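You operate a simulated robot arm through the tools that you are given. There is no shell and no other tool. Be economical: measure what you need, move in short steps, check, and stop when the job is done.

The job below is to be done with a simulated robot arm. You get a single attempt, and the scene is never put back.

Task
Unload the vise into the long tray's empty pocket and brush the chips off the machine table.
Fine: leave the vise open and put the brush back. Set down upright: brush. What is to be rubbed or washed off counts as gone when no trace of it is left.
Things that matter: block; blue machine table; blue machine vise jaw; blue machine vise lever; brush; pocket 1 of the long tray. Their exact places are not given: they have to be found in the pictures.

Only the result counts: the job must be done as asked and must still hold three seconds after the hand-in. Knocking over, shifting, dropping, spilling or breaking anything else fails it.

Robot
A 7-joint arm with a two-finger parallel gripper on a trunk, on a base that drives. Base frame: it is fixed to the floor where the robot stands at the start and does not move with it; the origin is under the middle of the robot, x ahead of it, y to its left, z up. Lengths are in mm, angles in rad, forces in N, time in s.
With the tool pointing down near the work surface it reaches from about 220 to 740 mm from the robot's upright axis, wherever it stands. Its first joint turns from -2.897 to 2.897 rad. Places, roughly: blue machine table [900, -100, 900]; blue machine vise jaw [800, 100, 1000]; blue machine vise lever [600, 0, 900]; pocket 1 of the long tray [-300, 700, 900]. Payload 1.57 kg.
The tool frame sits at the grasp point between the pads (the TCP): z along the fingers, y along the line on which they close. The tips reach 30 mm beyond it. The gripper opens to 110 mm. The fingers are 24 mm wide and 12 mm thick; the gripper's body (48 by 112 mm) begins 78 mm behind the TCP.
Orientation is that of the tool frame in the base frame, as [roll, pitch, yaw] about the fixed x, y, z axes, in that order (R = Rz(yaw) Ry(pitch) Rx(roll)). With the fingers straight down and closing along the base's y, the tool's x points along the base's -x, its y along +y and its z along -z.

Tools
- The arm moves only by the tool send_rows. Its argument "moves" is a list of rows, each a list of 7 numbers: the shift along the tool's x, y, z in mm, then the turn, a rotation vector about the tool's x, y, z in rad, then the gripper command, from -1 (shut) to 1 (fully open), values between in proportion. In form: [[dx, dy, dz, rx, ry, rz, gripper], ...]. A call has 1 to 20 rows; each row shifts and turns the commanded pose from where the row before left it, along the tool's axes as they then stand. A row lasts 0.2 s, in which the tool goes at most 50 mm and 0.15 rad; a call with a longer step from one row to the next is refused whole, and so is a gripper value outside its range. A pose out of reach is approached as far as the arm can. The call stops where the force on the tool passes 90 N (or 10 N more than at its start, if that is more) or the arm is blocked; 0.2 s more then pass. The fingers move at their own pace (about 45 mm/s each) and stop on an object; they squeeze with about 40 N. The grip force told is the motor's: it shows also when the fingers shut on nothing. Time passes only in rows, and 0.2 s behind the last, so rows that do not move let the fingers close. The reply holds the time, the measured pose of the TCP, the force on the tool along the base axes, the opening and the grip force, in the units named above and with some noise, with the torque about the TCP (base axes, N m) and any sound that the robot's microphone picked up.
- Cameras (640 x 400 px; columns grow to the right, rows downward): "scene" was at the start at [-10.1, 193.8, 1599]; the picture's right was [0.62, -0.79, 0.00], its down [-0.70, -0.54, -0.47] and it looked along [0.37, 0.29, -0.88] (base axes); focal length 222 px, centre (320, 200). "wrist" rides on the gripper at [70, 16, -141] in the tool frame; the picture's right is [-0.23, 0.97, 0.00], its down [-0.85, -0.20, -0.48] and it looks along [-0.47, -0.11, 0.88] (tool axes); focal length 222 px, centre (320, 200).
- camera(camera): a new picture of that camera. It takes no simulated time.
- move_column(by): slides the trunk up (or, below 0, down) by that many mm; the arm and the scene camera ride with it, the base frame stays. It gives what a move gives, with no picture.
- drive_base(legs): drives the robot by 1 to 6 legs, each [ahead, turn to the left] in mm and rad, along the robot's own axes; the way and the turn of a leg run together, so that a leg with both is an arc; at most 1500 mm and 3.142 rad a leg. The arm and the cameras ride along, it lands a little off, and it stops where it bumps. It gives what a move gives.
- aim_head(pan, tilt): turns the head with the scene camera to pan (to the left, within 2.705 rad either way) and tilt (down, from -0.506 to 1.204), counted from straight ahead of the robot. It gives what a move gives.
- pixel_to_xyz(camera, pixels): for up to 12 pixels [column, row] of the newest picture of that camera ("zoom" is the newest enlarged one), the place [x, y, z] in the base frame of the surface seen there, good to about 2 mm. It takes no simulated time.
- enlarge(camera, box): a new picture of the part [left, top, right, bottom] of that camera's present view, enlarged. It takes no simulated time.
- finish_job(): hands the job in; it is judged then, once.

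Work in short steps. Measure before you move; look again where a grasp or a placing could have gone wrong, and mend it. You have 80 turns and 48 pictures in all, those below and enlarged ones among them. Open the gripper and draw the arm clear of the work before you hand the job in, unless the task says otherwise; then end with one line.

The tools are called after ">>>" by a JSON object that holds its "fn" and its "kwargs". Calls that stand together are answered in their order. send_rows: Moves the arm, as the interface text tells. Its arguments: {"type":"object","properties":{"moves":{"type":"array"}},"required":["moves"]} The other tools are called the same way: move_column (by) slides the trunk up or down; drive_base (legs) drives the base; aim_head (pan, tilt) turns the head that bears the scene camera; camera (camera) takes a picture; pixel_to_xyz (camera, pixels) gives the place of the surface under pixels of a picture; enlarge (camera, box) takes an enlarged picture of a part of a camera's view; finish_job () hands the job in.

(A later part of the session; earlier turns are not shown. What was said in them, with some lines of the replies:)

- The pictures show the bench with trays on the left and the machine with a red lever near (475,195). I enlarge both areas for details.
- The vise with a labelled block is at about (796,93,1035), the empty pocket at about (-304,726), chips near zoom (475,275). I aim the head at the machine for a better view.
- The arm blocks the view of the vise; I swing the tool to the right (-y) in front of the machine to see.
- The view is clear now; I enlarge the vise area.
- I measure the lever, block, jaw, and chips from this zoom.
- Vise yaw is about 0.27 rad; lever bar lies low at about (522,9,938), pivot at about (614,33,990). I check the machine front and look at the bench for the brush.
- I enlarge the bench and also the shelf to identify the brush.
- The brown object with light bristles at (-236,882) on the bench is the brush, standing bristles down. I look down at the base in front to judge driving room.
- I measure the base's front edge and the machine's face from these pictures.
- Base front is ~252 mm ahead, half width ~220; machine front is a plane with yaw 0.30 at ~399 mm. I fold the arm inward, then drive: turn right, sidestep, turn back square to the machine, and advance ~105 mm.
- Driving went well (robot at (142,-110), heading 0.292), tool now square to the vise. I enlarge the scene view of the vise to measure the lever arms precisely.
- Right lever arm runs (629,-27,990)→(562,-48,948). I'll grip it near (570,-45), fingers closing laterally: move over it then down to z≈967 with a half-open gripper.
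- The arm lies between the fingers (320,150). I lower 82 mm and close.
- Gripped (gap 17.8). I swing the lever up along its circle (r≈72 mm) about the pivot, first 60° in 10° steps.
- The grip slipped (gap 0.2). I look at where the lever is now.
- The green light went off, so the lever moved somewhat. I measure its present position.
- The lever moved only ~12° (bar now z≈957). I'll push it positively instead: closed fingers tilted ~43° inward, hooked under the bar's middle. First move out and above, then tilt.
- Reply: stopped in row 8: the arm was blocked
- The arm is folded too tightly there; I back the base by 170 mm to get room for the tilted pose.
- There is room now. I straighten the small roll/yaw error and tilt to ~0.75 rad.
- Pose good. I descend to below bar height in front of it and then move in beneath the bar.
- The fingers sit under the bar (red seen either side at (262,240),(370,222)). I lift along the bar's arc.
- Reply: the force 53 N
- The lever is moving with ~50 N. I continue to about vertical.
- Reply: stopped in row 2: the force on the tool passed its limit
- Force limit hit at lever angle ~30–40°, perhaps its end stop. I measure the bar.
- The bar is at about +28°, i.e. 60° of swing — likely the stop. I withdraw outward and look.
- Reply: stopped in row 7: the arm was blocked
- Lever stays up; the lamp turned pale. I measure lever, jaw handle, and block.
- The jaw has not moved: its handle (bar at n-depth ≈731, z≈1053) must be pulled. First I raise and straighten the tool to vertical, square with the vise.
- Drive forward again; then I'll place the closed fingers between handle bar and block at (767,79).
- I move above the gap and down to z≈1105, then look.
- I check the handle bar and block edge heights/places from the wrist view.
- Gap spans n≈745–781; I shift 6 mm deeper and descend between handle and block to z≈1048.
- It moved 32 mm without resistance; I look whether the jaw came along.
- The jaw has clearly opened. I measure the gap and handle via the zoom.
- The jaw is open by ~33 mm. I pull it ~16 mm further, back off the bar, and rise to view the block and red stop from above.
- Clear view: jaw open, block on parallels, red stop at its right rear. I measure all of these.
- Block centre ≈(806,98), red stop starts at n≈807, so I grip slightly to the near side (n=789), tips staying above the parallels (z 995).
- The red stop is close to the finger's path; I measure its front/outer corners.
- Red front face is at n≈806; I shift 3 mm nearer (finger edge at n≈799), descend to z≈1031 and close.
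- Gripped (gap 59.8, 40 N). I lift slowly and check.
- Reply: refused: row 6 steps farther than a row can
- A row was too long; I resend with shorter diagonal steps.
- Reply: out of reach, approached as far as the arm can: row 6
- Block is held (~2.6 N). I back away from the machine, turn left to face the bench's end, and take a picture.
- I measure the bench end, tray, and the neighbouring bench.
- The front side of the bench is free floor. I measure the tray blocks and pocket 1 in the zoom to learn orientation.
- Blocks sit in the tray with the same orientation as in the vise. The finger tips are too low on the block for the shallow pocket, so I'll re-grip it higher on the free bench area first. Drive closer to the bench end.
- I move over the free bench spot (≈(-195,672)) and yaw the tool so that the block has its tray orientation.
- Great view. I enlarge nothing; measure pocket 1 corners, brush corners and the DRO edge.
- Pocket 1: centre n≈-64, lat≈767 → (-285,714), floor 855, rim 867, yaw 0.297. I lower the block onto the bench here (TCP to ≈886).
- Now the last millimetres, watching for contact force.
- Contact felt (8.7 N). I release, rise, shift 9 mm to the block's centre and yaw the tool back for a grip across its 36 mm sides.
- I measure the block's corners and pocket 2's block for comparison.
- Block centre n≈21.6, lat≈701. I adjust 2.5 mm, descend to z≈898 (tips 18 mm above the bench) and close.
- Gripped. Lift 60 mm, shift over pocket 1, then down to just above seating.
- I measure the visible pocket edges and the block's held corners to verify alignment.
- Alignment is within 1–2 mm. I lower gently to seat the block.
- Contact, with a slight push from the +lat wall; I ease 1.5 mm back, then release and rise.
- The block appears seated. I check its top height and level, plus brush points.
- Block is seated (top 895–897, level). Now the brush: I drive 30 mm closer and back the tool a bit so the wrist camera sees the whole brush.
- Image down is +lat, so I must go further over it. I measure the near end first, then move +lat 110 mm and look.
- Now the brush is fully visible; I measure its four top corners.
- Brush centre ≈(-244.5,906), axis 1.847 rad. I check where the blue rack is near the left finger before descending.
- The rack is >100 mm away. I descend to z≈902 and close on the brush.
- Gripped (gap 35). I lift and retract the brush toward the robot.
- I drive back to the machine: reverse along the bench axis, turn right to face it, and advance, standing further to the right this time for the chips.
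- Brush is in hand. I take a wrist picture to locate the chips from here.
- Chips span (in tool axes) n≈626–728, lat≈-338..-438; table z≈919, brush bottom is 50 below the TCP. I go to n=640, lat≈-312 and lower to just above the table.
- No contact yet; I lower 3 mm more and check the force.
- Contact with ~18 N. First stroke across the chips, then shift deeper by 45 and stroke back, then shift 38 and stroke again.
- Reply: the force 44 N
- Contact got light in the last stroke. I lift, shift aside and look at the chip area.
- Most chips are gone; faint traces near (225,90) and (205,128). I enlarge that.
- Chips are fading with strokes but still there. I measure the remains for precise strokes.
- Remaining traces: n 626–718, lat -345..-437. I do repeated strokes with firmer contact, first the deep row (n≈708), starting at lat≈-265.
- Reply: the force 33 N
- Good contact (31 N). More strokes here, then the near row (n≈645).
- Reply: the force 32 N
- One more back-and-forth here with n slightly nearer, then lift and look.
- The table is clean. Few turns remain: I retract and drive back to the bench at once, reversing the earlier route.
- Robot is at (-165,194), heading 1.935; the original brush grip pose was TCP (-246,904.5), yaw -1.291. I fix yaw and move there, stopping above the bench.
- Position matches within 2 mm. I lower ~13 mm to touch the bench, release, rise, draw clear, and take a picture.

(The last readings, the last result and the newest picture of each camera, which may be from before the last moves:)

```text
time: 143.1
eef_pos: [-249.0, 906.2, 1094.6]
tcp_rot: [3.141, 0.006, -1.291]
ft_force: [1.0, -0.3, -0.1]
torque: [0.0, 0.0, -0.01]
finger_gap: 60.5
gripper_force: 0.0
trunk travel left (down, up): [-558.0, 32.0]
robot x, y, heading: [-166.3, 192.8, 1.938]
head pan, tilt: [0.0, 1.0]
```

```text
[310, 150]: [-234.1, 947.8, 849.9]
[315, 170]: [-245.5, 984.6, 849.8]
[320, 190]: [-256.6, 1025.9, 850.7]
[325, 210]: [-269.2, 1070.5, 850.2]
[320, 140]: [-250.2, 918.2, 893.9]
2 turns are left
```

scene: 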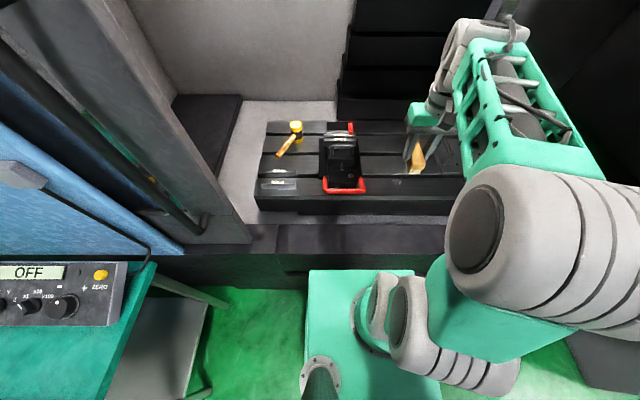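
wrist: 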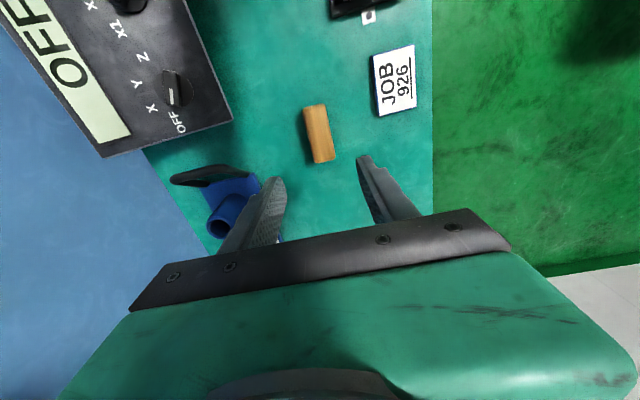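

The brush stands upright at its old place (top z 893.9), block seated, vise open, table clean. I draw the open gripper back and hand in.

>>> {"fn": "send_rows", "kwargs": {"moves": [[30, 0, -30, 0, 0, 0, 1], [30, 0, -30, 0, 0, 0, 1], [40, 0, -10, 0, 0, 0, 1], [40, 0, 0, 0, 0, 0, 1], [0, 0, 0, 0, 0, 0, 1]]}}

>>> {"fn": "finish_job", "kwargs": {}}

```text
time: 144.3
eef_pos: [-208.8, 773.8, 1161.4]
tcp_rot: [3.141, 0.005, -1.29]
ft_force: [-0.3, 0.1, 0.7]
torque: [-0.01, 0.0, -0.01]
finger_gap: 110.1
gripper_force: 0.0
trunk travel left (down, up): [-558.0, 32.0]
robot x, y, heading: [-162.8, 191.7, 1.933]
head pan, tilt: [0.0, 1.0]
```

```text
The job is handed in.
```

I handed the job in: block 926 is seated in pocket 1 of the long tray, the vise is open, the last picture of the chip area shows no chips, and the brush stands upright within a few mm of where it was.
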